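You operate a simulated robot arm through the tools that you are given. There is no shell and no other tool. Be economical: measure what you need, move in short steps, check, and stop when the job is done.

You are at the controls of a simulated two-armed robot. One attempt, no reset.

JOB
Hold the green pot on the brown table steady with one hand and open the clear pot lid with the other.

It is judged by the outcome, as a careful person would: the job done as asked, and still so three seconds after it is handed in. It fails if anything else is knocked over, pushed out of place, dropped, spilled or broken. A push-on lid holds only when it is set on centred and level and pressed home; a screw cap is set on level and turned clockwise until tight.

ROBOT AND FRAMES
Two 7-joint arms with two-finger parallel grippers on one trunk, on a base that drives. Base frame: it is fixed to the floor where the robot stands at the start and does not move with it; the origin is under the middle of the robot, x ahead of it, y to its left, z up. Lengths are in m, angles in rad, forces in N, time in s.
The left shoulder is at the start at [0.06, 0.189, 1.051], the right one opposite. With the tool pointing down near the work surface each hand reaches from about 0.1 to 0.66 m from the robot's upright axis, wherever it stands, measured 20 degrees to its own side. Places, roughly: clear pot lid [0.7, 0.1, 0.8]. Payload 3.43 kg a hand.
The tool frame of a hand sits at the grasp point between the pads (the TCP): z along the fingers, y along the line on which they close. The tips reach 0.03 m beyond it. Largest opening 0.094 m; finger width 0.028, thickness 0.01; the body of the gripper, 0.05 by 0.096 m, starts 0.055 m behind the TCP.
Orientation is that of the tool frame in the base frame, as [roll, pitch, yaw] about the fixed x, y, z axes, in that order (R = Rz(yaw) Ry(pitch) Rx(roll)). With the fingers straight down and closing along the base's y, the tool's x points along the base's -x, its y along +y and its z along -z.

CONTROLS
- The arms move only by the tool servo_tool. It takes "left_targets", "right_targets" or both (then of equal length, played together; a hand with none holds still); each is a list of rows, each an object (a shift or turn left out is 0, a gripper value left out holds the last) with "linear": the shift along the tool's x, y, z in units of 150 mm (1.0 is 150 mm), a list of three; "turn": the turn, a rotation vector about the tool's x, y, z in units of 60 degrees (1.0 is 60 degrees), a list of three. In form: [{"linear": [dx, dy, dz], "turn": [rx, ry, rz]}, ...]. A call has 1 to 10 rows; each row is the pose to reach, as a shift and turn from the pose commanded when the call began, along the tool's axes at that moment. "left_jaw" and "right_jaw" are, for a hand that has rows, the gripper command, from -1 (shut) to 1 (fully open), values between in proportion, set as the call begins (left out, the last holds). A call with a number of a shift or a turn outside -1 to 1 is refused whole. Each row takes 0.2 s and may step no farther than 0.05 m and 0.15 rad from the row before; otherwise, or with a gripper value out of range, the whole call is refused. Where a pose cannot be reached the arm comes as near as it can. A force on the tool above 40 N (or 10 N above the force at the start of the call, whichever is more), or a blocked arm, ends the call early, and 0.2 s more pass. Each finger travels about 0.153 m/s and halts on what it meets, pressing with about 30 N; the grip force reading is that of the motor and also rises with nothing between the fingers. The clock runs only during rows and for 0.2 s after the last one: add rows that repeat a pose to give the fingers time. It gives the time, the measured TCP pose, the force on the tool (base axes), the opening and the grip force at its end, in the units of the frame above (readings bear some noise), with the torque about the TCP (base axes, N m) and any sound that the robot's microphone picked up.
- Cameras (640 x 400 px; columns grow to the right, rows downward): "scene" is now at [0.0164, 0.0321, 1.6082]; the picture's right is [0.37, -0.93, 0.00], its down [-0.66, -0.26, -0.71] and it looks along [0.66, 0.26, -0.71] (base axes); focal length 285 px, centre (320, 200). "left" rides on the left gripper at [0.076, -0.014, -0.103] in its tool frame; the picture's right is [0.18, 0.98, 0.00], its down [-0.75, 0.14, -0.64] and it looks along [-0.63, 0.12, 0.77] (tool axes); focal length 243 px, centre (320, 200). "right" rides on the right gripper at [0.076, 0.014, -0.103] in its tool frame; the picture's right is [-0.18, 0.98, 0.00], its down [-0.75, -0.14, -0.64] and it looks along [-0.63, -0.12, 0.77] (tool axes); focal length 243 px, centre (320, 200). There is no depth. A picture from a camera that has moved, and an enlarged one, comes with that camera's place and axes in the base frame and with its lens.
- snapshot(camera): a new picture of that camera. It takes no simulated time.
- raise_lower(by): slides the trunk up (or, below 0, down) by that many m; the arms and the scene camera ride with it, the base frame stays. It gives what a move gives, with no picture.
- roll_base(legs): drives the robot by 1 to 6 legs, each [ahead, left, turn to the left] in m, m and rad, along the robot's own axes; the way and the turn of a leg run together, so that a leg with both is an arc; at most 1.5 m and 3.142 rad a leg. The arms and the cameras ride along, it lands a little off, and it stops where it bumps. It gives what a move gives.
- head_to(pan, tilt): turns the head with the scene camera to pan (to the left, within 1.501 rad either way) and tilt (down, from -0.506 to 1.204), counted from straight ahead of the robot. It gives what a move gives.
- close_up(camera, box): a new picture of the part [left, top, right, bottom] of that camera's present view, enlarged. It takes no simulated time.
- sign_off(): hands the job in; it is judged then, once.

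Go step by step. Nothing tells you exact positions but the pictures and the camera data: compare them with the known pose of the tool, close in by small moves and look again before you grip or let go. The budget is 120 turns and 100 pictures, counting those below and the enlarged ones. Unless the task says otherwise, let go and move clear before handing in, and close with one line.

The tools are called after "Call:" as a command line: name --argument value ..., lists and objects as JSON in quotes. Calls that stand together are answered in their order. servo_tool: Moves the arms, as the interface text tells. Its arguments: {"type":"object","properties":{"left_targets":{"type":"array"},"left_jaw":{"type":"number"},"right_targets":{"type":"array"},"right_jaw":{"type":"number"}},"required":[]} The other tools are called the same way: raise_lower (by) slides the trunk up or down; roll_base (legs) drives the base; head_to (pan, tilt) turns the head that bears the scene camera; snapshot (camera) takes a picture; close_up (camera, box) takes an enlarged picture of a part of a camera's view; sign_off () hands the job in.

At the start:

```text
t: 0.0
left_position: [0.4377, 0.3397, 1.0833]
left_tool_rot: [3.142, 0.0, -3.141]
left_wrist_force: [0.7, -0.2, -0.2]
left_wrist_torque: [-0.01, -0.03, 0.01]
left_opening: 0.094
left_finger_force: 0.1
right_position: [0.3417, -0.0709, 1.114]
right_tool_rot: [3.141, 0.0, 3.14]
right_wrist_force: [0.0, 0.1, -0.8]
right_wrist_torque: [-0.05, 0.02, 0.0]
right_opening: 0.0937
right_finger_force: 0.0
trunk travel left (down, up): [-0.723, 0.267]
robot x, y, heading: [0.0007, -0.0022, -0.002]
head pan, tilt: [0.38, 0.787]
```

scene: 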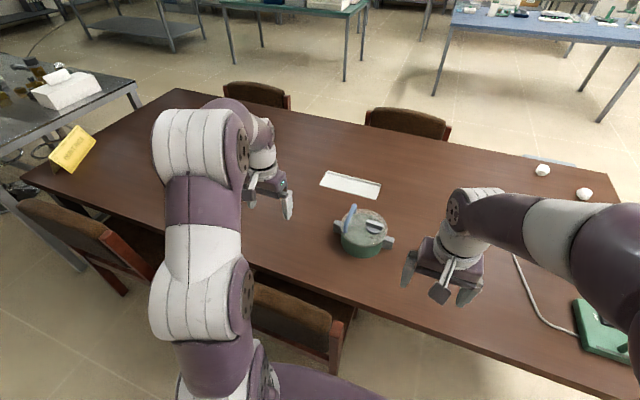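
right: 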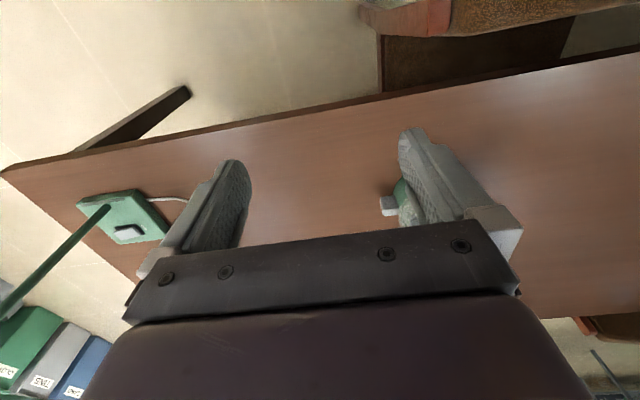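
left: 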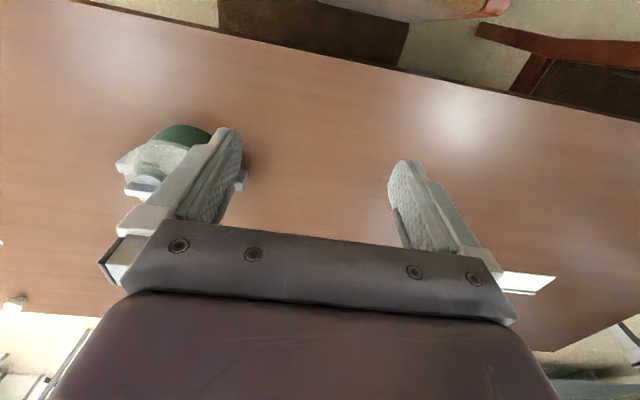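

I see the green pot with a clear lid near the table middle, between the hands. I'll look closer at it first.

Call:
close_up --camera "scene" --box '[300, 160, 430, 280]'

Call:
close_up --camera "left" --box '[80, 100, 280, 225]'

```text
3.33 times, centred on (365, 220) of scene
camera zoom: at [0.0164, 0.0321, 1.6082], right [0.37, -0.93, 0.0], down [-0.66, -0.26, -0.71], along [0.66, 0.26, -0.71], focal length 950 px, centre (170, 133)
```

zoom: 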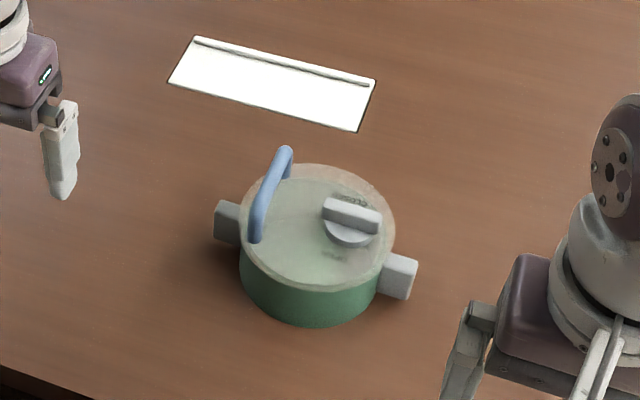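

```text
3.20 times, centred on (180, 162) of left
camera zoom: at [0.3614, 0.3255, 1.1855], right [-0.18, 0.98, 0.0], down [0.75, 0.14, 0.64], along [0.63, 0.12, -0.77], focal length 776 px, centre (768, 320)
```

zoom: 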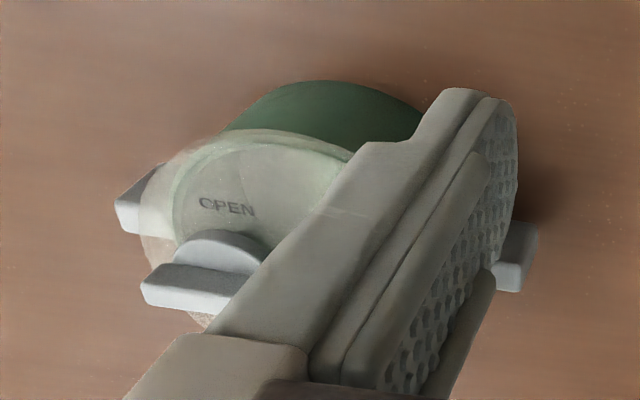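

The pot sits near [0.65, 0.12], with its lid top around z≈0.85. It has side lugs, a blue handle and a knob with printed text. I'll read the text around the knob and check the floor space ahead of the base.

Call:
close_up --camera "scene" --box '[335, 200, 395, 262]'

Call:
head_to --pan 0.2 --tilt 1.2

Call:
snapshot --camera "scene"

```text
6.45 times, centred on (365, 231) of scene
camera zoom: at [0.0164, 0.0321, 1.6082], right [0.37, -0.93, 0.0], down [-0.66, -0.26, -0.71], along [0.66, 0.26, -0.71], focal length 1839 px, centre (30, 0)
```

zoom: 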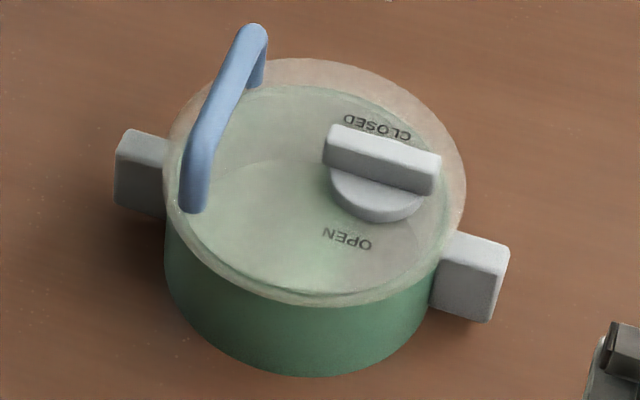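

```text
t: 0.9
left_position: [0.4386, 0.3392, 1.0835]
left_tool_rot: [-3.141, -0.001, -3.141]
left_wrist_force: [-0.3, -0.9, -0.6]
left_wrist_torque: [0.01, 0.02, -0.06]
left_opening: 0.0939
left_finger_force: 0.0
right_position: [0.3413, -0.0726, 1.1131]
right_tool_rot: [3.141, 0.002, 3.141]
right_wrist_force: [-0.1, -0.3, -0.1]
right_wrist_torque: [-0.02, -0.01, 0.01]
right_opening: 0.0939
right_finger_force: 0.1
trunk travel left (down, up): [-0.723, 0.267]
robot x, y, heading: [0.0003, -0.0025, -0.001]
head pan, tilt: [0.201, 1.201]
```

```text
93 pictures are left
camera scene: at [-0.0041, 0.0132, 1.5796], right [0.2, -0.98, 0.0], down [-0.91, -0.19, -0.36], along [0.36, 0.07, -0.93], focal length 285 px, centre (320, 200)
```

scene: 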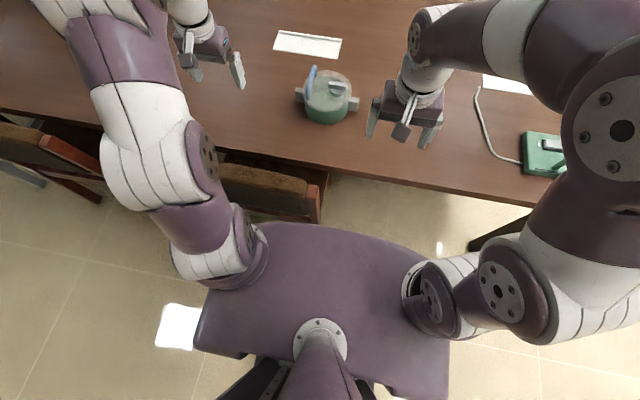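

The knob carries CLOSED on its far side and OPEN on its near side, so the lid is probably locked. I'll bring the right wrist camera closer to inspect it before planning the grips.

Call:
servo_tool --right_targets '[{"linear": [-0.2, 0.18, 0.1]}, {"linear": [-0.4, 0.36, 0.2]}, {"linear": [-0.6, 0.54, 0.3]}, {"linear": [-0.8, 0.72, 0.4]}, {"linear": [-1, 0.9, 0.5]}, {"linear": [-1, 0.9, 0.5]}]'

Call:
snapshot --camera "right"

```text
t: 2.3
left_position: [0.4375, 0.3389, 1.0831]
left_tool_rot: [3.142, -0.001, 3.14]
left_wrist_force: [-0.3, 0.2, -0.2]
left_wrist_torque: [0.01, -0.02, 0.05]
left_opening: 0.094
left_finger_force: 0.0
right_position: [0.4819, 0.054, 1.0259]
right_tool_rot: [3.141, -0.001, 3.14]
right_wrist_force: [0.1, 0.3, -0.7]
right_wrist_torque: [0.02, 0.02, -0.02]
right_opening: 0.0939
right_finger_force: 0.0
right hand out of reach, approached as far as the arm can: row 5, 6
trunk travel left (down, up): [-0.723, 0.267]
robot x, y, heading: [0.0027, -0.0013, -0.0]
head pan, tilt: [0.201, 1.201]
```

```text
92 pictures are left
camera right: at [0.4045, 0.0702, 1.1281], right [0.18, 0.98, 0.0], down [0.75, -0.14, 0.64], along [0.63, -0.12, -0.77], focal length 243 px, centre (320, 200)
```

right: 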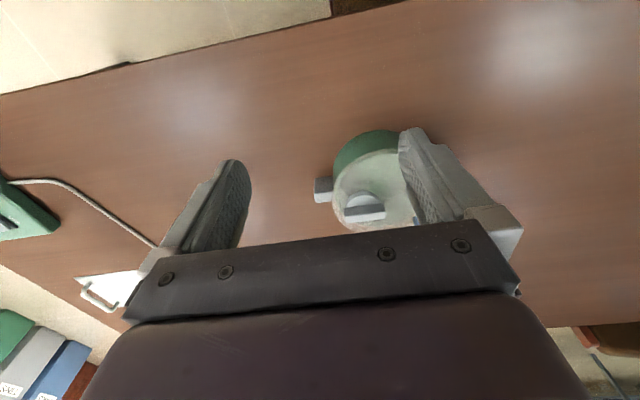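

The right arm stops short of the pot, so the base must come closer. First I'll zoom in on the knob from here.

Call:
close_up --camera "right" --box '[305, 120, 425, 240]'

Call:
head_to --pan 0.2 --tilt 0.9

Call:
snapshot --camera "scene"

```text
3.33 times, centred on (365, 180) of right
camera zoom: at [0.4045, 0.0702, 1.1281], right [0.18, 0.98, 0.0], down [0.75, -0.14, 0.64], along [0.63, -0.12, -0.77], focal length 809 px, centre (170, 267)
```

zoom: 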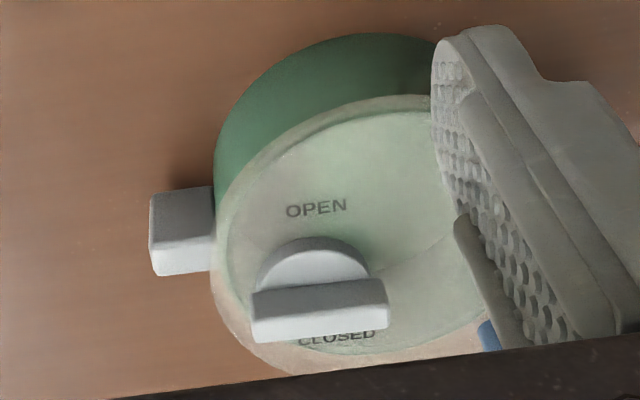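

```text
t: 3.1
left_position: [0.4378, 0.3397, 1.0828]
left_tool_rot: [3.142, 0.0, -3.14]
left_wrist_force: [0.5, -0.8, 0.4]
left_wrist_torque: [0.04, 0.02, 0.02]
left_opening: 0.0939
left_finger_force: 0.0
right_position: [0.4818, 0.0551, 1.0258]
right_tool_rot: [3.141, 0.0, 3.141]
right_wrist_force: [0.4, -0.1, -0.2]
right_wrist_torque: [0.0, 0.01, 0.02]
right_opening: 0.094
right_finger_force: 0.0
trunk travel left (down, up): [-0.723, 0.267]
robot x, y, heading: [0.0004, 0.0002, 0.003]
head pan, tilt: [0.201, 0.901]
```

```text
90 pictures are left
camera scene: at [0.0152, 0.0172, 1.5993], right [0.2, -0.98, 0.0], down [-0.77, -0.16, -0.62], along [0.61, 0.12, -0.78], focal length 285 px, centre (320, 200)
```

scene: 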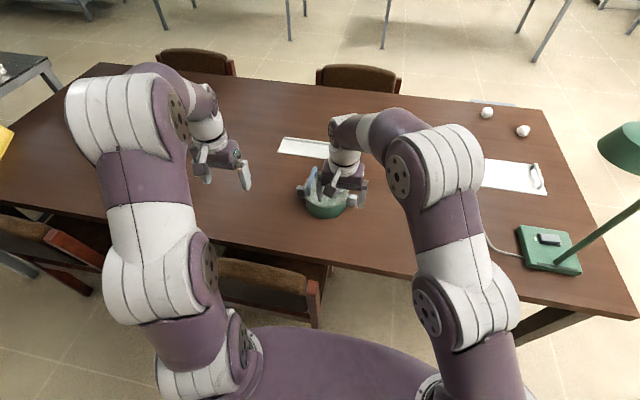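

The knob is a bar on a disc. The chair blocks the way straight ahead (from about y>0.07, x>0.3), so I'll shift right, then move ahead and turn left to get closer.

Call:
roll_base --legs '[[0, -0.3, 0], [0.15, 0, 0]]'

Call:
head_to --pan 0.4 --tilt 1.1

Call:
snapshot --camera "scene"

```text
t: 6.0
left_position: [0.5872, 0.0447, 1.0825]
left_tool_rot: [-3.141, 0.0, 3.137]
left_wrist_force: [0.1, 0.2, 0.1]
left_wrist_torque: [0.0, 0.0, -0.01]
left_opening: 0.0938
left_finger_force: 0.0
right_position: [0.6297, -0.24, 1.0266]
right_tool_rot: [3.141, -0.001, 3.136]
right_wrist_force: [0.6, -0.4, -0.8]
right_wrist_torque: [-0.04, -0.01, 0.01]
right_opening: 0.0939
right_finger_force: 0.1
trunk travel left (down, up): [-0.723, 0.267]
robot x, y, heading: [0.148, -0.2899, -0.008]
head pan, tilt: [0.201, 0.901]
```

```text
t: 6.8
left_position: [0.5877, 0.0451, 1.0832]
left_tool_rot: [3.142, 0.001, 3.136]
left_wrist_force: [-0.1, -0.8, 0.0]
left_wrist_torque: [0.04, -0.02, 0.02]
left_opening: 0.0941
left_finger_force: 0.0
right_position: [0.6306, -0.2402, 1.0257]
right_tool_rot: [-3.14, -0.001, 3.137]
right_wrist_force: [-0.7, 0.6, -0.2]
right_wrist_torque: [-0.01, 0.02, 0.0]
right_opening: 0.0938
right_finger_force: 0.0
trunk travel left (down, up): [-0.723, 0.267]
robot x, y, heading: [0.1492, -0.2965, -0.005]
head pan, tilt: [0.4, 1.1]
```

```text
89 pictures are left
camera scene: at [0.1481, -0.2659, 1.5856], right [0.38, -0.92, 0.0], down [-0.82, -0.34, -0.45], along [0.42, 0.17, -0.89], focal length 285 px, centre (320, 200)
```

scene: 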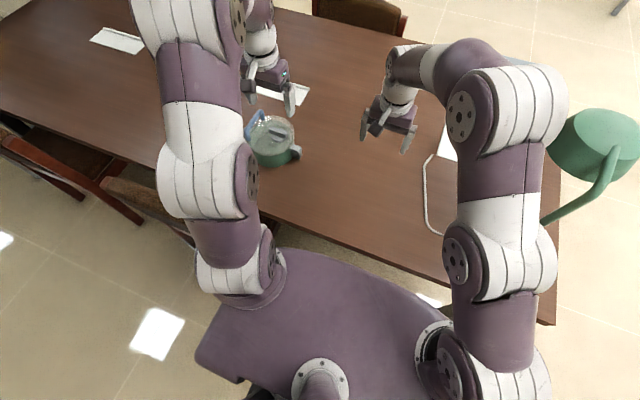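

The way is clear so far. The lamp is near the right elbow, but turning left moves the arm away from it, so I'll turn next.

Call:
roll_base --legs '[[0, 0, 0.6]]'

Call:
head_to --pan 0.1 --tilt 1.0

Call:
snapshot --camera "scene"

```text
t: 8.8
left_position: [0.3214, 0.2335, 1.083]
left_tool_rot: [3.141, -0.001, -2.549]
left_wrist_force: [0.1, 0.2, -0.4]
left_wrist_torque: [0.0, -0.02, 0.02]
left_opening: 0.0939
left_finger_force: 0.0
right_position: [0.5178, 0.0222, 1.0268]
right_tool_rot: [-3.14, -0.001, -2.549]
right_wrist_force: [0.7, -0.2, 0.9]
right_wrist_torque: [0.02, -0.04, 0.01]
right_opening: 0.0943
right_finger_force: 0.1
trunk travel left (down, up): [-0.723, 0.267]
robot x, y, heading: [0.1495, -0.2871, 0.596]
head pan, tilt: [0.4, 1.1]
```

```text
t: 9.6
left_position: [0.323, 0.2332, 1.0827]
left_tool_rot: [-3.141, 0.0, -2.55]
left_wrist_force: [-1.2, 0.1, -0.4]
left_wrist_torque: [0.02, 0.0, 0.01]
left_opening: 0.0938
left_finger_force: 0.1
right_position: [0.5176, 0.0213, 1.0264]
right_tool_rot: [3.142, -0.002, -2.551]
right_wrist_force: [-0.3, 0.3, 0.2]
right_wrist_torque: [-0.01, -0.03, -0.05]
right_opening: 0.0938
right_finger_force: 0.0
trunk travel left (down, up): [-0.723, 0.267]
robot x, y, heading: [0.1435, -0.2939, 0.594]
head pan, tilt: [0.099, 1.0]
```

```text
88 pictures are left
camera scene: at [0.1528, -0.2794, 1.5922], right [0.64, -0.77, 0.0], down [-0.65, -0.54, -0.54], along [0.42, 0.34, -0.84], focal length 285 px, centre (320, 200)
```

scene: 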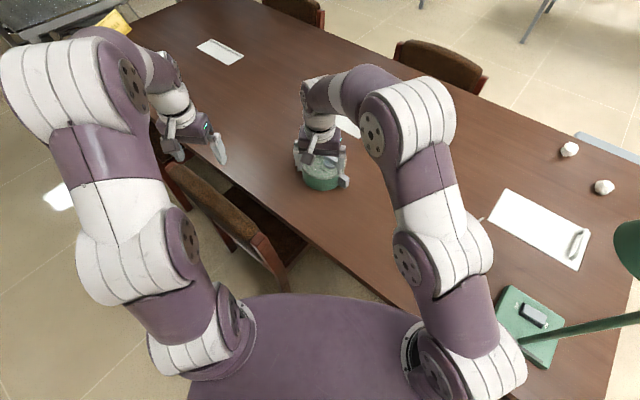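

The chair corner is near [0.3, 0.02], so I'll slide along world +x and slightly -y, past it, to close in on the pot.

Call:
roll_base --legs '[[0.06, -0.09, 0]]'

Call:
head_to --pan 0.1 --tilt 1.2

Call:
snapshot --camera "scene"

```text
t: 10.8
left_position: [0.4207, 0.1914, 1.0833]
left_tool_rot: [3.141, -0.001, -2.549]
left_wrist_force: [1.6, 1.1, 0.4]
left_wrist_torque: [0.02, -0.02, 0.01]
left_opening: 0.0941
left_finger_force: 0.1
right_position: [0.6167, -0.0196, 1.0263]
right_tool_rot: [3.141, 0.0, -2.545]
right_wrist_force: [0.2, 0.5, -0.9]
right_wrist_torque: [-0.03, 0.02, 0.01]
right_opening: 0.0939
right_finger_force: 0.1
trunk travel left (down, up): [-0.723, 0.267]
robot x, y, heading: [0.2498, -0.3345, 0.593]
head pan, tilt: [0.099, 1.0]
```

```text
t: 11.5
left_position: [0.4227, 0.1916, 1.0818]
left_tool_rot: [-3.14, 0.001, -2.546]
left_wrist_force: [0.1, -0.5, -0.1]
left_wrist_torque: [-0.01, -0.04, -0.01]
left_opening: 0.0942
left_finger_force: 0.0
right_position: [0.6166, -0.0197, 1.0255]
right_tool_rot: [3.142, 0.001, -2.547]
right_wrist_force: [0.7, -0.7, 0.1]
right_wrist_torque: [0.0, 0.02, 0.01]
right_opening: 0.0941
right_finger_force: 0.2
trunk travel left (down, up): [-0.723, 0.267]
robot x, y, heading: [0.2524, -0.334, 0.591]
head pan, tilt: [0.099, 1.201]
```

```text
87 pictures are left
camera scene: at [0.2432, -0.3309, 1.5796], right [0.64, -0.77, 0.0], down [-0.72, -0.6, -0.36], along [0.28, 0.23, -0.93], focal length 285 px, centre (320, 200)
```

scene: 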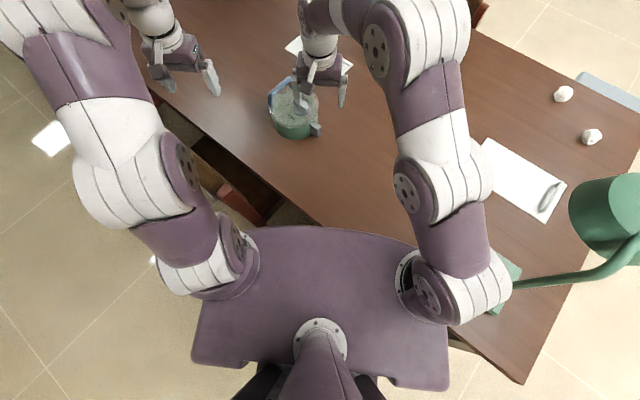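

The base is well placed with pot offset to the left. My plan is for the right hand to hold the near (-y) lug, tilted 45°, while the left hand works the knob and handle. First I'll yaw the right hand and move it aside.

Call:
servo_tool --right_targets '[{"linear": [0.038, -0.09, 0], "turn": [0, 0, -0.133]}, {"linear": [0.075, -0.18, 0], "turn": [0, 0, -0.266]}, {"linear": [0.113, -0.27, 0], "turn": [0, 0, -0.399]}, {"linear": [0.15, -0.36, 0], "turn": [0, 0, -0.532]}, {"linear": [0.188, -0.45, 0], "turn": [0, 0, -0.665]}, {"linear": [0.225, -0.54, 0], "turn": [0, 0, -0.798]}, {"linear": [0.263, -0.627, 0], "turn": [0, 0, -0.931]}]'

Call:
servo_tool --right_targets '[{"turn": [0, -0.14, 0]}, {"turn": [0, -0.28, 0]}, {"turn": [0, -0.42, 0]}, {"turn": [0, -0.56, 0]}, {"turn": [0, -0.7, 0]}, {"turn": [0, -0.75, 0]}]'

Call:
snapshot --camera "right"

Call:
snapshot --camera "scene"

```text
t: 13.1
left_position: [0.4217, 0.1908, 1.0829]
left_tool_rot: [3.141, 0.0, -2.547]
left_wrist_force: [0.1, 0.7, -0.3]
left_wrist_torque: [-0.01, 0.0, -0.01]
left_opening: 0.094
left_finger_force: 0.0
right_position: [0.6357, -0.1207, 1.0243]
right_tool_rot: [-3.141, 0.001, -1.568]
right_wrist_force: [-0.5, 0.3, -0.5]
right_wrist_torque: [0.0, -0.01, -0.03]
right_opening: 0.0938
right_finger_force: 0.1
trunk travel left (down, up): [-0.723, 0.267]
robot x, y, heading: [0.254, -0.3367, 0.595]
head pan, tilt: [0.099, 1.201]
```

```text
t: 14.5
left_position: [0.4212, 0.191, 1.0815]
left_tool_rot: [3.141, -0.001, -2.546]
left_wrist_force: [-0.5, -0.4, 0.0]
left_wrist_torque: [0.0, 0.02, -0.01]
left_opening: 0.0939
left_finger_force: 0.0
right_position: [0.637, -0.1185, 1.027]
right_tool_rot: [-3.138, 0.788, -1.571]
right_wrist_force: [0.0, -0.4, 0.0]
right_wrist_torque: [0.0, 0.01, -0.02]
right_opening: 0.0943
right_finger_force: 0.0
trunk travel left (down, up): [-0.723, 0.267]
robot x, y, heading: [0.2473, -0.3349, 0.593]
head pan, tilt: [0.099, 1.201]
```

```text
86 pictures are left
camera right: at [0.622, -0.2452, 1.0443], right [-0.98, 0.13, 0.13], down [0.14, 0.08, 0.99], along [0.12, 0.99, -0.09], focal length 243 px, centre (320, 200)
```

right: 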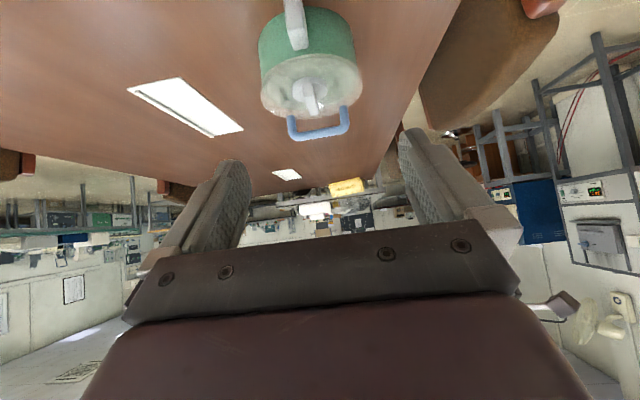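

```text
85 pictures are left
camera scene: at [0.2429, -0.3307, 1.5796], right [0.64, -0.77, 0.0], down [-0.72, -0.6, -0.36], along [0.28, 0.23, -0.93], focal length 285 px, centre (320, 200)
```

scene: 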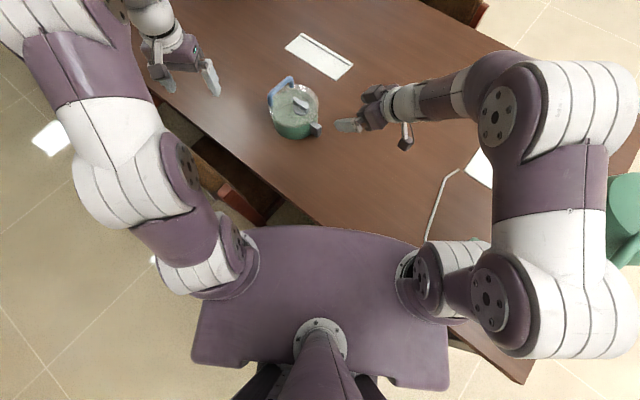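

The right elbow now overlaps the lamp in the picture, so I'll check that clearance, and zoom in on the pot.

Call:
close_up --camera "scene" --box '[255, 60, 345, 150]'

Call:
close_up --camera "right" --box '[240, 0, 380, 150]'

Call:
head_to --pan -0.8 --tilt 0.9

Call:
snapshot --camera "scene"

```text
4.44 times, centred on (300, 105) of scene
camera zoom: at [0.2429, -0.3307, 1.5796], right [0.64, -0.77, 0.0], down [-0.72, -0.6, -0.36], along [0.28, 0.23, -0.93], focal length 1267 px, centre (409, 622)
```

zoom: 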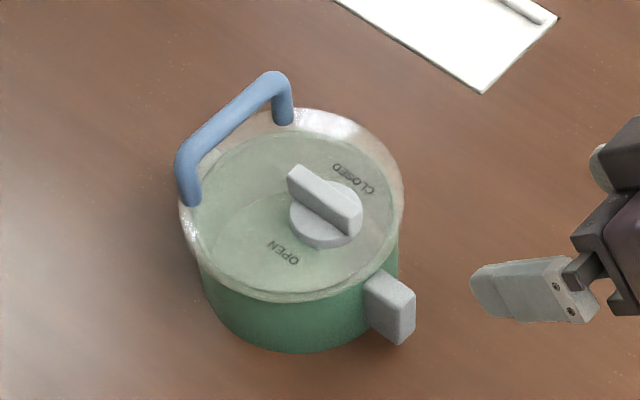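

```text
2.67 times, centred on (310, 75) of right
camera zoom: at [0.622, -0.2452, 1.0443], right [-0.98, 0.13, 0.13], down [0.14, 0.08, 0.99], along [0.12, 0.99, -0.09], focal length 647 px, centre (347, 533)
```

zoom: 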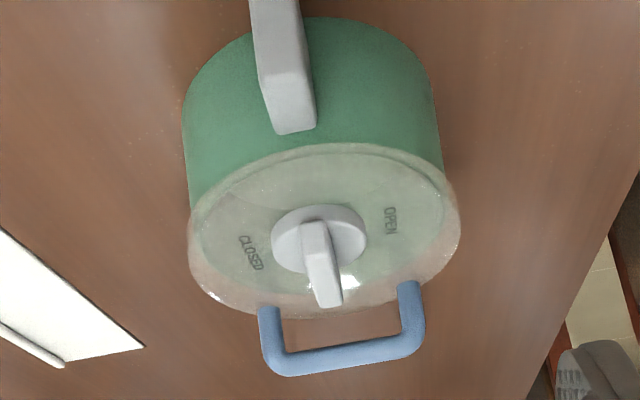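

```text
t: 15.7
left_position: [0.4205, 0.1929, 1.0822]
left_tool_rot: [-3.142, -0.001, -2.548]
left_wrist_force: [-0.2, 0.2, 0.2]
left_wrist_torque: [0.0, 0.02, 0.04]
left_opening: 0.094
left_finger_force: 0.0
right_position: [0.6379, -0.1193, 1.0262]
right_tool_rot: [3.14, 0.786, -1.574]
right_wrist_force: [-0.8, 0.4, -0.2]
right_wrist_torque: [-0.04, 0.01, -0.01]
right_opening: 0.0939
right_finger_force: 0.0
trunk travel left (down, up): [-0.723, 0.267]
robot x, y, heading: [0.2485, -0.3365, 0.595]
head pan, tilt: [-0.799, 0.901]
```

```text
82 pictures are left
camera scene: at [0.2737, -0.3819, 1.5994], right [-0.2, -0.98, 0.0], down [-0.77, 0.16, -0.62], along [0.61, -0.13, -0.78], focal length 285 px, centre (320, 200)
```

scene: 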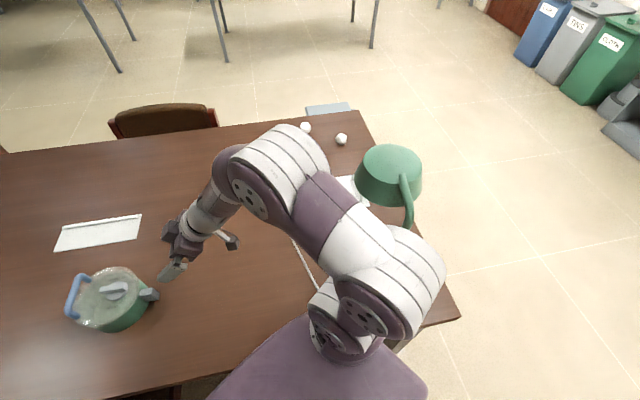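

The lamp is about 0.2 m clear. By triangulation, the right lug's outer top edge is at about [0.654, 0.018, 0.82], the knob top at [0.657, 0.085, 0.878] and the handle top at [0.659, 0.177, 0.89]. Next I bring the right hand to a standoff in front of the lug.

Call:
servo_tool --right_targets '[{"linear": [0.095, -0.028, 0.25]}, {"linear": [0.19, -0.056, 0.5]}, {"linear": [0.285, -0.085, 0.75]}, {"linear": [0.379, -0.113, 1.0]}, {"linear": [0.379, -0.113, 1.0]}]'

Call:
head_to --pan 0.1 --tilt 1.1

Call:
close_up --camera "scene" --box '[240, 70, 400, 170]'

Call:
snapshot --camera "right"

```text
t: 16.9
left_position: [0.4213, 0.1903, 1.0818]
left_tool_rot: [-3.141, 0.0, -2.548]
left_wrist_force: [0.2, 0.5, -0.3]
left_wrist_torque: [0.03, -0.03, -0.01]
left_opening: 0.0941
left_finger_force: 0.2
right_position: [0.6551, -0.0567, 0.8797]
right_tool_rot: [3.141, 0.784, -1.573]
right_wrist_force: [-0.4, -0.1, 0.5]
right_wrist_torque: [-0.02, 0.0, -0.01]
right_opening: 0.0939
right_finger_force: 0.1
trunk travel left (down, up): [-0.723, 0.267]
robot x, y, heading: [0.2476, -0.3345, 0.593]
head pan, tilt: [-0.799, 0.901]
```

```text
t: 18.1
left_position: [0.4203, 0.1903, 1.0836]
left_tool_rot: [3.141, -0.001, -2.549]
left_wrist_force: [-0.2, -0.2, 0.4]
left_wrist_torque: [0.0, 0.0, 0.02]
left_opening: 0.0941
left_finger_force: 0.1
right_position: [0.6558, -0.0552, 0.8793]
right_tool_rot: [-3.141, 0.787, -1.574]
right_wrist_force: [-0.2, -0.6, 0.1]
right_wrist_torque: [0.0, 0.03, 0.01]
right_opening: 0.0941
right_finger_force: 0.0
trunk travel left (down, up): [-0.723, 0.267]
robot x, y, heading: [0.2483, -0.3355, 0.598]
head pan, tilt: [0.099, 1.1]
```

```text
4.00 times, centred on (320, 120) of scene
camera zoom: at [0.2484, -0.3263, 1.5856], right [0.64, -0.77, 0.0], down [-0.69, -0.57, -0.45], along [0.35, 0.29, -0.89], focal length 1140 px, centre (320, 520)
```

zoom: 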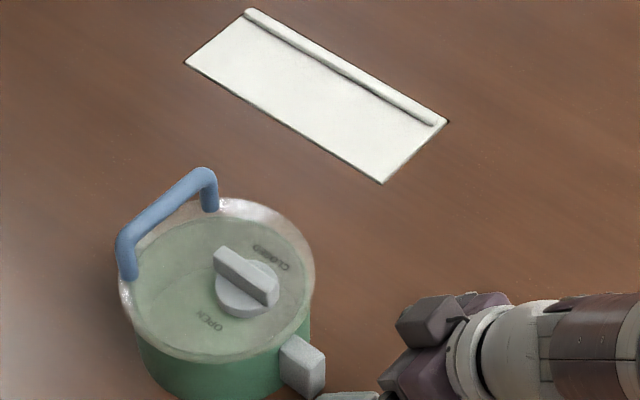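

```text
80 pictures are left
camera right: at [0.6402, -0.1814, 0.8977], right [-0.98, 0.13, 0.13], down [0.14, 0.08, 0.99], along [0.12, 0.99, -0.1], focal length 243 px, centre (320, 200)
```

right: 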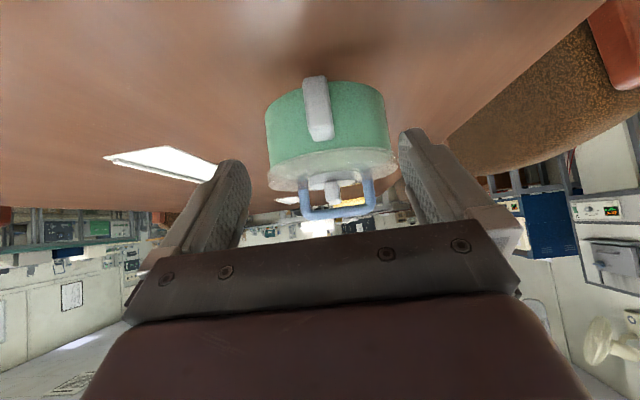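

The lug is a tall plate, x≈0.656, z 0.774–0.817, about 22 mm thick. I'll advance along the fingers to straddle it.

Call:
servo_tool --right_targets '[{"linear": [0.008, 0, 0.17]}, {"linear": [0.016, 0, 0.34]}, {"linear": [0.024, 0, 0.5]}, {"linear": [0.031, 0, 0.6]}, {"linear": [0.031, 0, 0.6]}]'

Call:
snapshot --camera "right"

Call:
close_up --camera "scene" --box '[240, 110, 400, 210]'

```text
t: 19.3
left_position: [0.4215, 0.1916, 1.0822]
left_tool_rot: [3.141, 0.0, -2.548]
left_wrist_force: [0.9, -0.1, -0.1]
left_wrist_torque: [0.01, -0.01, -0.04]
left_opening: 0.0942
left_finger_force: 0.1
right_position: [0.6542, 0.0056, 0.814]
right_tool_rot: [-3.14, 0.786, -1.574]
right_wrist_force: [0.0, -0.6, -0.2]
right_wrist_torque: [-0.06, 0.01, -0.02]
right_opening: 0.0941
right_finger_force: 0.1
trunk travel left (down, up): [-0.723, 0.267]
robot x, y, heading: [0.2526, -0.3375, 0.595]
head pan, tilt: [0.099, 1.1]
```

```text
79 pictures are left
camera right: at [0.6398, -0.1196, 0.8317], right [-0.98, 0.13, 0.13], down [0.14, 0.08, 0.99], along [0.12, 0.99, -0.1], focal length 243 px, centre (320, 200)
```

right: 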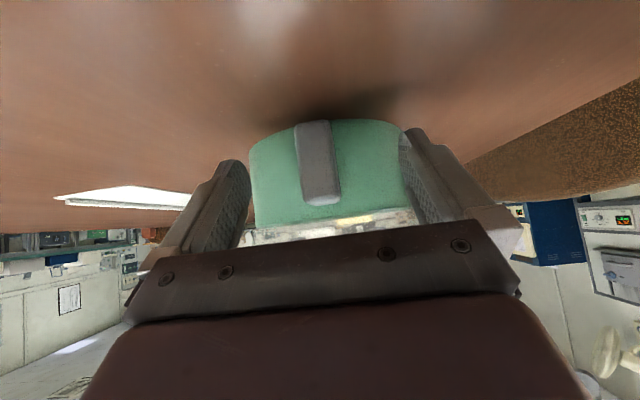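

```text
4.00 times, centred on (320, 160) of scene
camera zoom: at [0.2481, -0.3266, 1.5856], right [0.64, -0.77, 0.0], down [-0.69, -0.57, -0.45], along [0.35, 0.29, -0.89], focal length 1140 px, centre (320, 360)
```

zoom: 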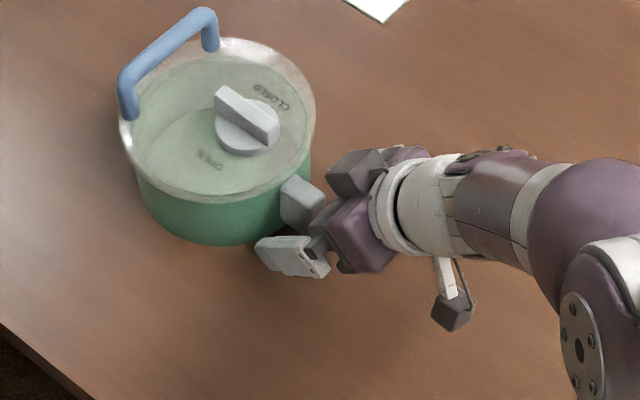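

The lug is centred between the fingers. A small step further, then I close on it.

Call:
servo_tool --right_targets '[{"linear": [0.02, 0, 0.05]}, {"linear": [0.038, 0, 0.094]}, {"linear": [0.038, 0, 0.094]}]'

Call:
servo_tool --right_targets '[{}, {}, {}]' --right_jaw -1

Call:
close_up --camera "scene" --box '[240, 110, 400, 210]'

Call:
snapshot --camera "right"

```text
t: 20.1
left_position: [0.4203, 0.1922, 1.0823]
left_tool_rot: [3.141, 0.0, -2.546]
left_wrist_force: [-1.0, -0.3, -0.8]
left_wrist_torque: [0.0, 0.01, 0.03]
left_opening: 0.094
left_finger_force: 0.1
right_position: [0.6533, 0.0123, 0.7993]
right_tool_rot: [3.14, 0.786, -1.573]
right_wrist_force: [0.5, 0.3, 0.4]
right_wrist_torque: [-0.03, 0.0, 0.0]
right_opening: 0.0939
right_finger_force: 0.1
trunk travel left (down, up): [-0.723, 0.267]
robot x, y, heading: [0.249, -0.3351, 0.591]
head pan, tilt: [0.099, 1.1]
```

```text
t: 20.9
left_position: [0.4205, 0.1914, 1.0828]
left_tool_rot: [3.142, 0.001, -2.547]
left_wrist_force: [0.0, -0.6, 0.0]
left_wrist_torque: [0.01, 0.0, -0.03]
left_opening: 0.094
left_finger_force: 0.1
right_position: [0.6554, 0.0145, 0.8009]
right_tool_rot: [-3.14, 0.788, -1.573]
right_wrist_force: [2.3, 0.3, 1.2]
right_wrist_torque: [-0.13, -0.22, -0.22]
right_opening: 0.0266
right_finger_force: 29.7
trunk travel left (down, up): [-0.723, 0.267]
robot x, y, heading: [0.2522, -0.3321, 0.592]
head pan, tilt: [0.099, 1.1]
```

```text
4.00 times, centred on (320, 160) of scene
camera zoom: at [0.2486, -0.3262, 1.5856], right [0.64, -0.77, 0.0], down [-0.69, -0.57, -0.45], along [0.35, 0.29, -0.89], focal length 1140 px, centre (320, 360)
```

zoom: 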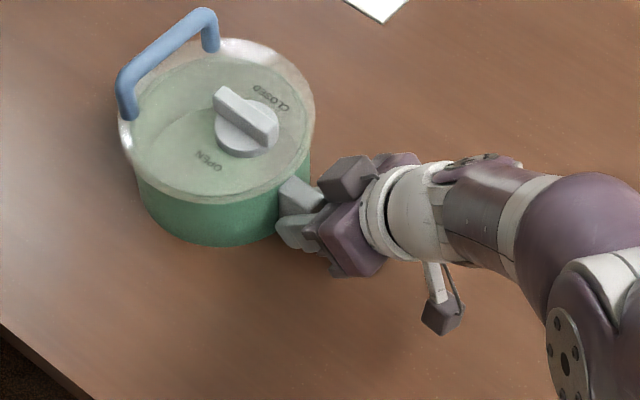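

```text
76 pictures are left
camera right: at [0.6395, -0.1122, 0.8179], right [-0.98, 0.13, 0.13], down [0.14, 0.08, 0.99], along [0.12, 0.99, -0.1], focal length 243 px, centre (320, 200)
```

right: 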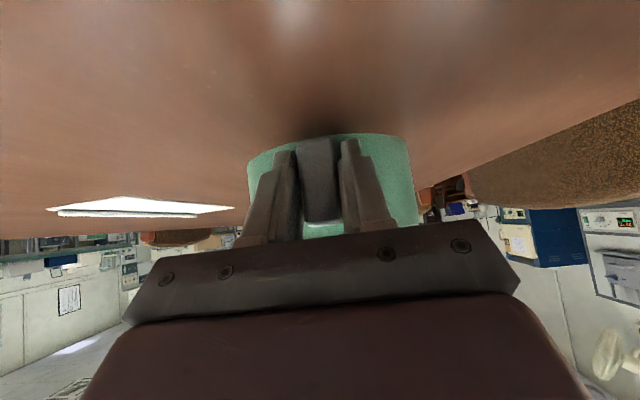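

The lug is gripped (26.6 mm opening, 30 N). Next I bring the left hand over so its camera can inspect the knob closely.

Call:
servo_tool --left_targets '[{"linear": [-0.07, -0.28, 0.1]}, {"linear": [-0.14, -0.56, 0.2]}, {"linear": [-0.21, -0.84, 0.3]}, {"linear": [-0.25, -1.0, 0.35]}]'

Call:
servo_tool --left_targets '[{"linear": [-0.06, -0.2, 0.2]}, {"linear": [-0.13, -0.46, 0.35]}, {"linear": [-0.13, -0.46, 0.35]}]'

Call:
snapshot --camera "left"

```text
t: 21.9
left_position: [0.5352, 0.0874, 1.0303]
left_tool_rot: [3.14, -0.001, -2.546]
left_wrist_force: [-0.2, -1.4, 0.3]
left_wrist_torque: [0.0, -0.01, 0.0]
left_opening: 0.094
left_finger_force: 0.0
right_position: [0.6541, 0.0146, 0.7994]
right_tool_rot: [3.141, 0.784, -1.573]
right_wrist_force: [2.1, -0.3, 0.4]
right_wrist_torque: [0.27, -0.13, -0.06]
right_opening: 0.0262
right_finger_force: 30.0
trunk travel left (down, up): [-0.723, 0.267]
robot x, y, heading: [0.2514, -0.3346, 0.594]
head pan, tilt: [0.099, 1.1]
```

```text
t: 22.7
left_position: [0.5908, 0.0405, 0.9778]
left_tool_rot: [-3.14, 0.002, -2.546]
left_wrist_force: [-0.7, -0.9, -0.2]
left_wrist_torque: [0.01, 0.05, -0.02]
left_opening: 0.0942
left_finger_force: 0.0
right_position: [0.6539, 0.0129, 0.7997]
right_tool_rot: [-3.141, 0.785, -1.571]
right_wrist_force: [-0.4, -0.7, 1.1]
right_wrist_torque: [0.19, -0.24, -0.24]
right_opening: 0.0261
right_finger_force: 29.8
trunk travel left (down, up): [-0.723, 0.267]
robot x, y, heading: [0.2488, -0.3334, 0.597]
head pan, tilt: [0.099, 1.1]
```

```text
75 pictures are left
camera left: at [0.535, -0.0134, 1.0816], right [-0.7, 0.71, 0.0], down [0.55, 0.54, 0.64], along [0.46, 0.45, -0.77], focal length 243 px, centre (320, 200)
```

left: 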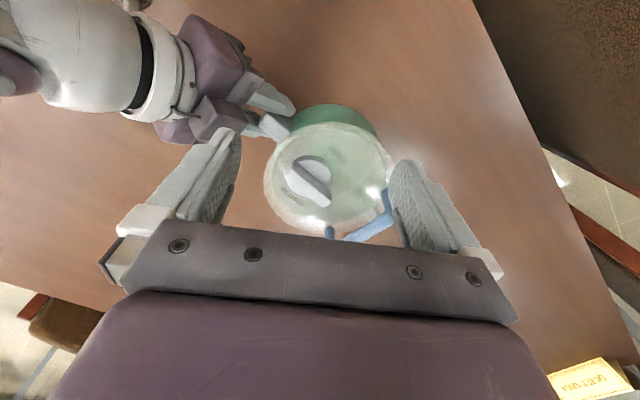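

Call:
close_up --camera "left" --box '[250, 130, 400, 240]'

```text
3.64 times, centred on (325, 185) of left
camera zoom: at [0.535, -0.0134, 1.0816], right [-0.7, 0.71, 0.0], down [0.55, 0.54, 0.64], along [0.46, 0.45, -0.77], focal length 882 px, centre (302, 254)
```

zoom: 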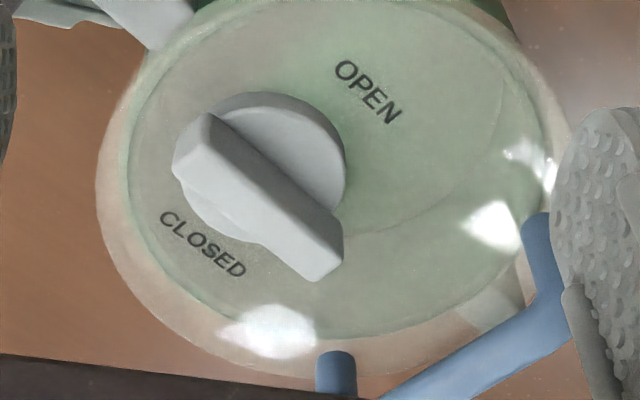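

The knob is a rotary bar lying along y at about [0.653, 0.084], top z≈0.878. I'll turn the left hand so it closes along x and place it above the knob.

Call:
servo_tool --left_targets '[{"linear": [-0.07, 0, 0], "turn": [0, 0, -0.133]}, {"linear": [-0.14, 0, 0.02], "turn": [0, 0, -0.266]}, {"linear": [-0.21, 0, 0.04], "turn": [0, 0, -0.399]}, {"linear": [-0.28, 0, 0.06], "turn": [0, 0, -0.532]}, {"linear": [-0.36, 0.004, 0.08], "turn": [0, 0, -0.665]}, {"linear": [-0.43, 0.008, 0.1], "turn": [0, 0, -0.798]}, {"linear": [-0.505, 0.008, 0.12], "turn": [0, 0, -0.932]}, {"linear": [-0.505, 0.008, 0.12], "turn": [0, 0, -0.932]}]'

Call:
snapshot --camera "left"

Call:
close_up --camera "scene" --box '[220, 60, 380, 170]'

```text
t: 24.5
left_position: [0.6533, 0.0848, 0.9597]
left_tool_rot: [-3.14, 0.0, -1.568]
left_wrist_force: [0.1, -0.2, 0.0]
left_wrist_torque: [-0.03, 0.03, -0.03]
left_opening: 0.0941
left_finger_force: 0.0
right_position: [0.6547, 0.0128, 0.8004]
right_tool_rot: [3.141, 0.785, -1.573]
right_wrist_force: [-0.1, -1.0, 0.4]
right_wrist_torque: [-0.02, -0.2, -0.14]
right_opening: 0.0259
right_finger_force: 30.2
trunk travel left (down, up): [-0.723, 0.267]
robot x, y, heading: [0.2507, -0.3368, 0.592]
head pan, tilt: [0.099, 1.1]
```

```text
73 pictures are left
camera left: at [0.667, 0.0086, 1.0628], right [-0.98, -0.19, 0.0], down [-0.14, 0.75, 0.64], along [-0.12, 0.63, -0.77], focal length 243 px, centre (320, 200)
```

left: 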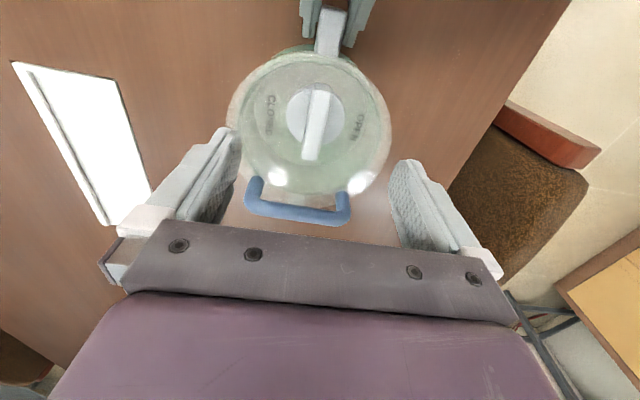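

```text
3.64 times, centred on (300, 115) of scene
camera zoom: at [0.2482, -0.3264, 1.5855], right [0.64, -0.77, 0.0], down [-0.69, -0.57, -0.45], along [0.35, 0.29, -0.89], focal length 1037 px, centre (393, 509)
```

zoom: 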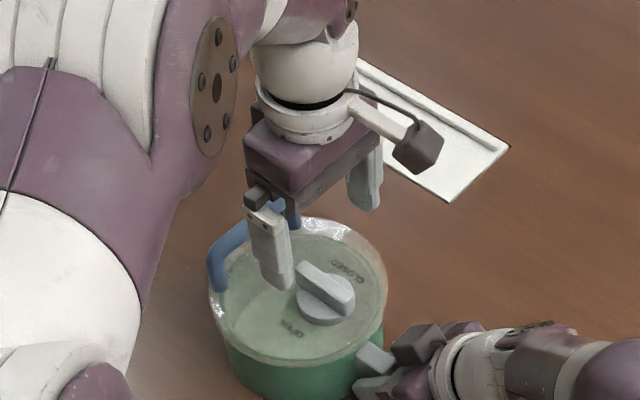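

The knob is directly below at [0.655, 0.085]. I'll descend so just the tips straddle the bar above the disc.

Call:
servo_tool --left_targets '[{"linear": [0, -0.01, 0.15]}, {"linear": [0, -0.01, 0.3]}, {"linear": [0, -0.01, 0.42]}, {"linear": [0, -0.01, 0.42]}]'

Call:
snapshot --camera "left"

Call:
close_up --camera "scene" --box '[250, 90, 350, 170]'

```text
t: 25.5
left_position: [0.6554, 0.0825, 0.8974]
left_tool_rot: [3.14, -0.001, -1.57]
left_wrist_force: [0.0, -0.5, 0.2]
left_wrist_torque: [-0.03, 0.02, 0.01]
left_opening: 0.0939
left_finger_force: 0.0
right_position: [0.6547, 0.0141, 0.7996]
right_tool_rot: [3.141, 0.784, -1.572]
right_wrist_force: [-0.4, -1.6, 0.0]
right_wrist_torque: [-0.02, -0.18, -0.16]
right_opening: 0.0263
right_finger_force: 30.5
trunk travel left (down, up): [-0.723, 0.267]
robot x, y, heading: [0.2499, -0.3369, 0.594]
head pan, tilt: [0.099, 1.1]
```

```text
71 pictures are left
camera left: at [0.6691, 0.0078, 0.9994], right [-0.98, -0.18, 0.0], down [-0.14, 0.75, 0.64], along [-0.12, 0.63, -0.77], focal length 243 px, centre (320, 200)
```

left: 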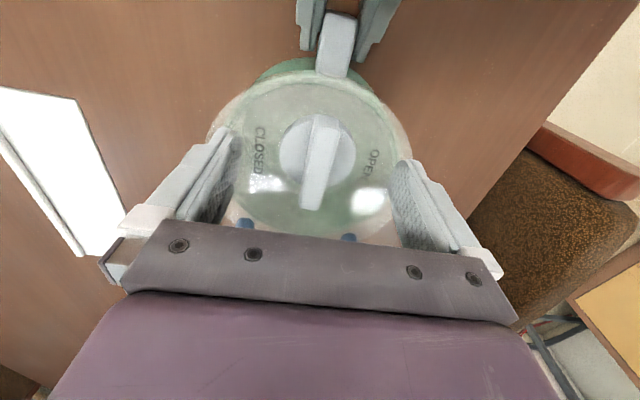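

```text
5.00 times, centred on (300, 130) of scene
camera zoom: at [0.2483, -0.3264, 1.5856], right [0.64, -0.77, 0.0], down [-0.69, -0.57, -0.45], along [0.35, 0.29, -0.89], focal length 1425 px, centre (420, 550)
```

zoom: 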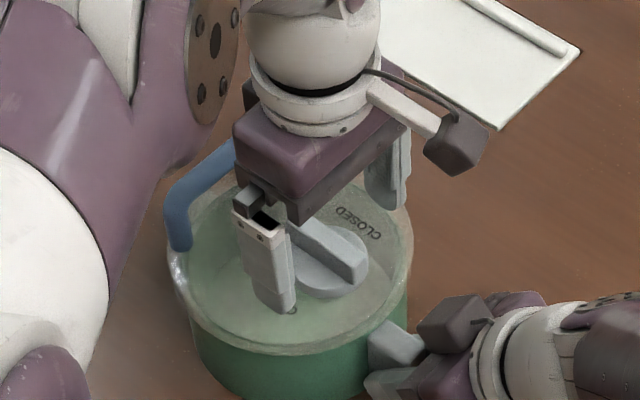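

The tips straddle the bar, centred. Closing on it.

Call:
servo_tool --left_targets '[{}, {}, {}]' --left_jaw -1

Call:
snapshot --camera "left"

```text
t: 26.3
left_position: [0.6558, 0.0834, 0.8963]
left_tool_rot: [3.141, 0.0, -1.572]
left_wrist_force: [2.9, 0.1, 0.9]
left_wrist_torque: [0.41, -0.07, -0.49]
left_opening: 0.0148
left_finger_force: 30.0
right_position: [0.6547, 0.0127, 0.7997]
right_tool_rot: [3.14, 0.783, -1.573]
right_wrist_force: [-1.3, -0.9, 1.2]
right_wrist_torque: [0.03, -0.15, 0.15]
right_opening: 0.0261
right_finger_force: 29.8
trunk travel left (down, up): [-0.723, 0.267]
robot x, y, heading: [0.2467, -0.3376, 0.593]
head pan, tilt: [0.099, 1.1]
```

```text
69 pictures are left
camera left: at [0.6694, 0.0079, 0.9995], right [-0.98, -0.18, 0.0], down [-0.14, 0.75, 0.64], along [-0.12, 0.63, -0.77], focal length 243 px, centre (320, 200)
```

left: 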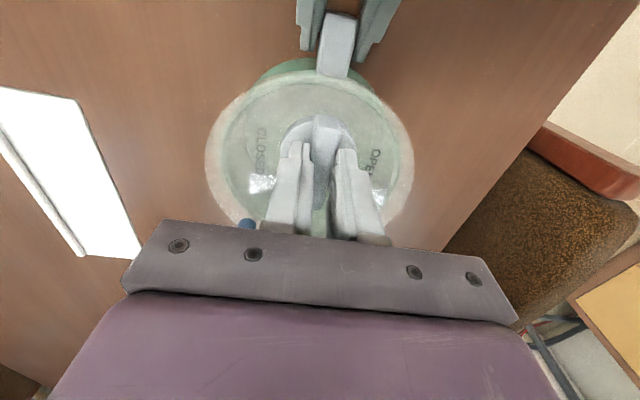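

The knob is gripped (14.8 mm). I'll try a small counter-clockwise turn and read the torque.

Call:
servo_tool --left_targets '[{"turn": [0, 0, -0.07]}, {"turn": [0, 0, -0.14]}, {"turn": [0, 0, -0.21]}, {"turn": [0, 0, -0.21]}]'

Call:
snapshot --camera "left"

```text
t: 27.3
left_position: [0.6559, 0.0847, 0.8967]
left_tool_rot: [3.14, 0.001, -1.349]
left_wrist_force: [-11.2, 2.9, 7.3]
left_wrist_torque: [0.23, 0.26, -1.11]
left_opening: 0.0198
left_finger_force: 30.0
right_position: [0.6553, 0.0123, 0.7996]
right_tool_rot: [-3.141, 0.786, -1.574]
right_wrist_force: [16.9, -0.6, 0.3]
right_wrist_torque: [0.08, 0.34, 0.03]
right_opening: 0.0263
right_finger_force: 30.1
trunk travel left (down, up): [-0.723, 0.267]
robot x, y, heading: [0.2537, -0.3344, 0.594]
head pan, tilt: [0.099, 1.1]
```

```text
68 pictures are left
camera left: at [0.6852, 0.0139, 0.9995], right [-0.92, -0.39, 0.0], down [-0.3, 0.7, 0.64], along [-0.25, 0.59, -0.77], focal length 243 px, centre (320, 200)
```

left: 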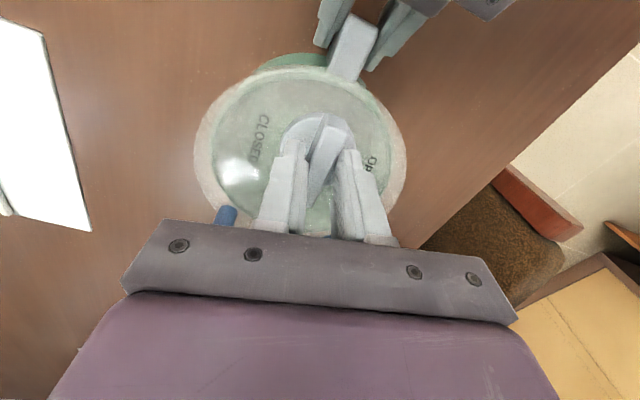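

Counter-clockwise is blocked: the jaws were pried to 20 mm while the knob stayed put. I'll go back and try clockwise.

Call:
servo_tool --left_targets '[{"turn": [0, 0, 0.1]}, {"turn": [0, 0, 0.21]}, {"turn": [0, 0, 0.31]}, {"turn": [0, 0, 0.42]}, {"turn": [0, 0, 0.42]}]'

Call:
snapshot --camera "left"

```text
t: 28.5
left_position: [0.6542, 0.0839, 0.8964]
left_tool_rot: [-3.141, 0.001, -1.793]
left_wrist_force: [-9.7, 0.8, 1.4]
left_wrist_torque: [-0.24, 0.34, 0.06]
left_opening: 0.0147
left_finger_force: 30.0
right_position: [0.6536, 0.0132, 0.7984]
right_tool_rot: [3.14, 0.786, -1.571]
right_wrist_force: [4.7, 0.3, -0.5]
right_wrist_torque: [0.1, 0.01, -0.23]
right_opening: 0.0262
right_finger_force: 29.7
trunk travel left (down, up): [-0.723, 0.267]
robot x, y, heading: [0.2508, -0.3335, 0.594]
head pan, tilt: [0.099, 1.1]
```

```text
67 pictures are left
camera left: at [0.6506, 0.0086, 0.9993], right [-1.0, 0.04, 0.0], down [0.03, 0.77, 0.64], along [0.02, 0.64, -0.77], focal length 243 px, centre (320, 200)
```

left: 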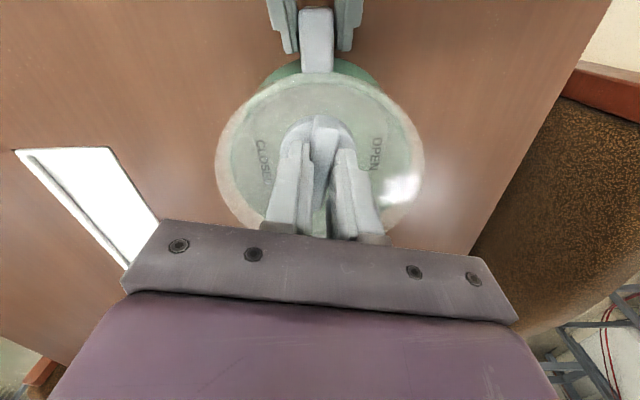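

Clockwise turns freely and the knob follows. I'll continue clockwise in steps.

Call:
servo_tool --left_targets '[{"turn": [0, 0, 0.1]}, {"turn": [0, 0, 0.2]}, {"turn": [0, 0, 0.3]}, {"turn": [0, 0, 0.4]}, {"turn": [0, 0, 0.5]}, {"turn": [0, 0, 0.6]}, {"turn": [0, 0, 0.7]}, {"turn": [0, 0, 0.7]}]'

Call:
snapshot --camera "left"

```text
t: 30.3
left_position: [0.6543, 0.0853, 0.8963]
left_tool_rot: [3.141, 0.001, -2.525]
left_wrist_force: [-14.6, 11.6, 4.4]
left_wrist_torque: [0.19, 0.83, 0.06]
left_opening: 0.0146
left_finger_force: 29.9
right_position: [0.655, 0.014, 0.7993]
right_tool_rot: [-3.14, 0.784, -1.572]
right_wrist_force: [9.9, -7.5, -0.4]
right_wrist_torque: [0.51, -0.1, -0.59]
right_opening: 0.0265
right_finger_force: 29.7
trunk travel left (down, up): [-0.723, 0.267]
robot x, y, heading: [0.2497, -0.3362, 0.592]
head pan, tilt: [0.099, 1.1]
```

```text
66 pictures are left
camera left: at [0.5994, 0.0306, 0.9994], right [-0.72, 0.7, 0.0], down [0.53, 0.55, 0.64], along [0.45, 0.46, -0.77], focal length 243 px, centre (320, 200)
```

left: 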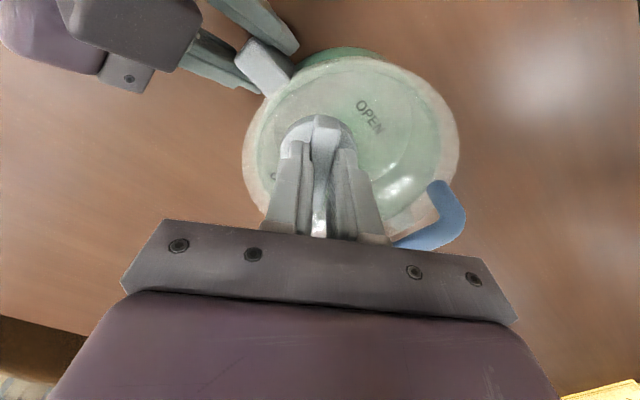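

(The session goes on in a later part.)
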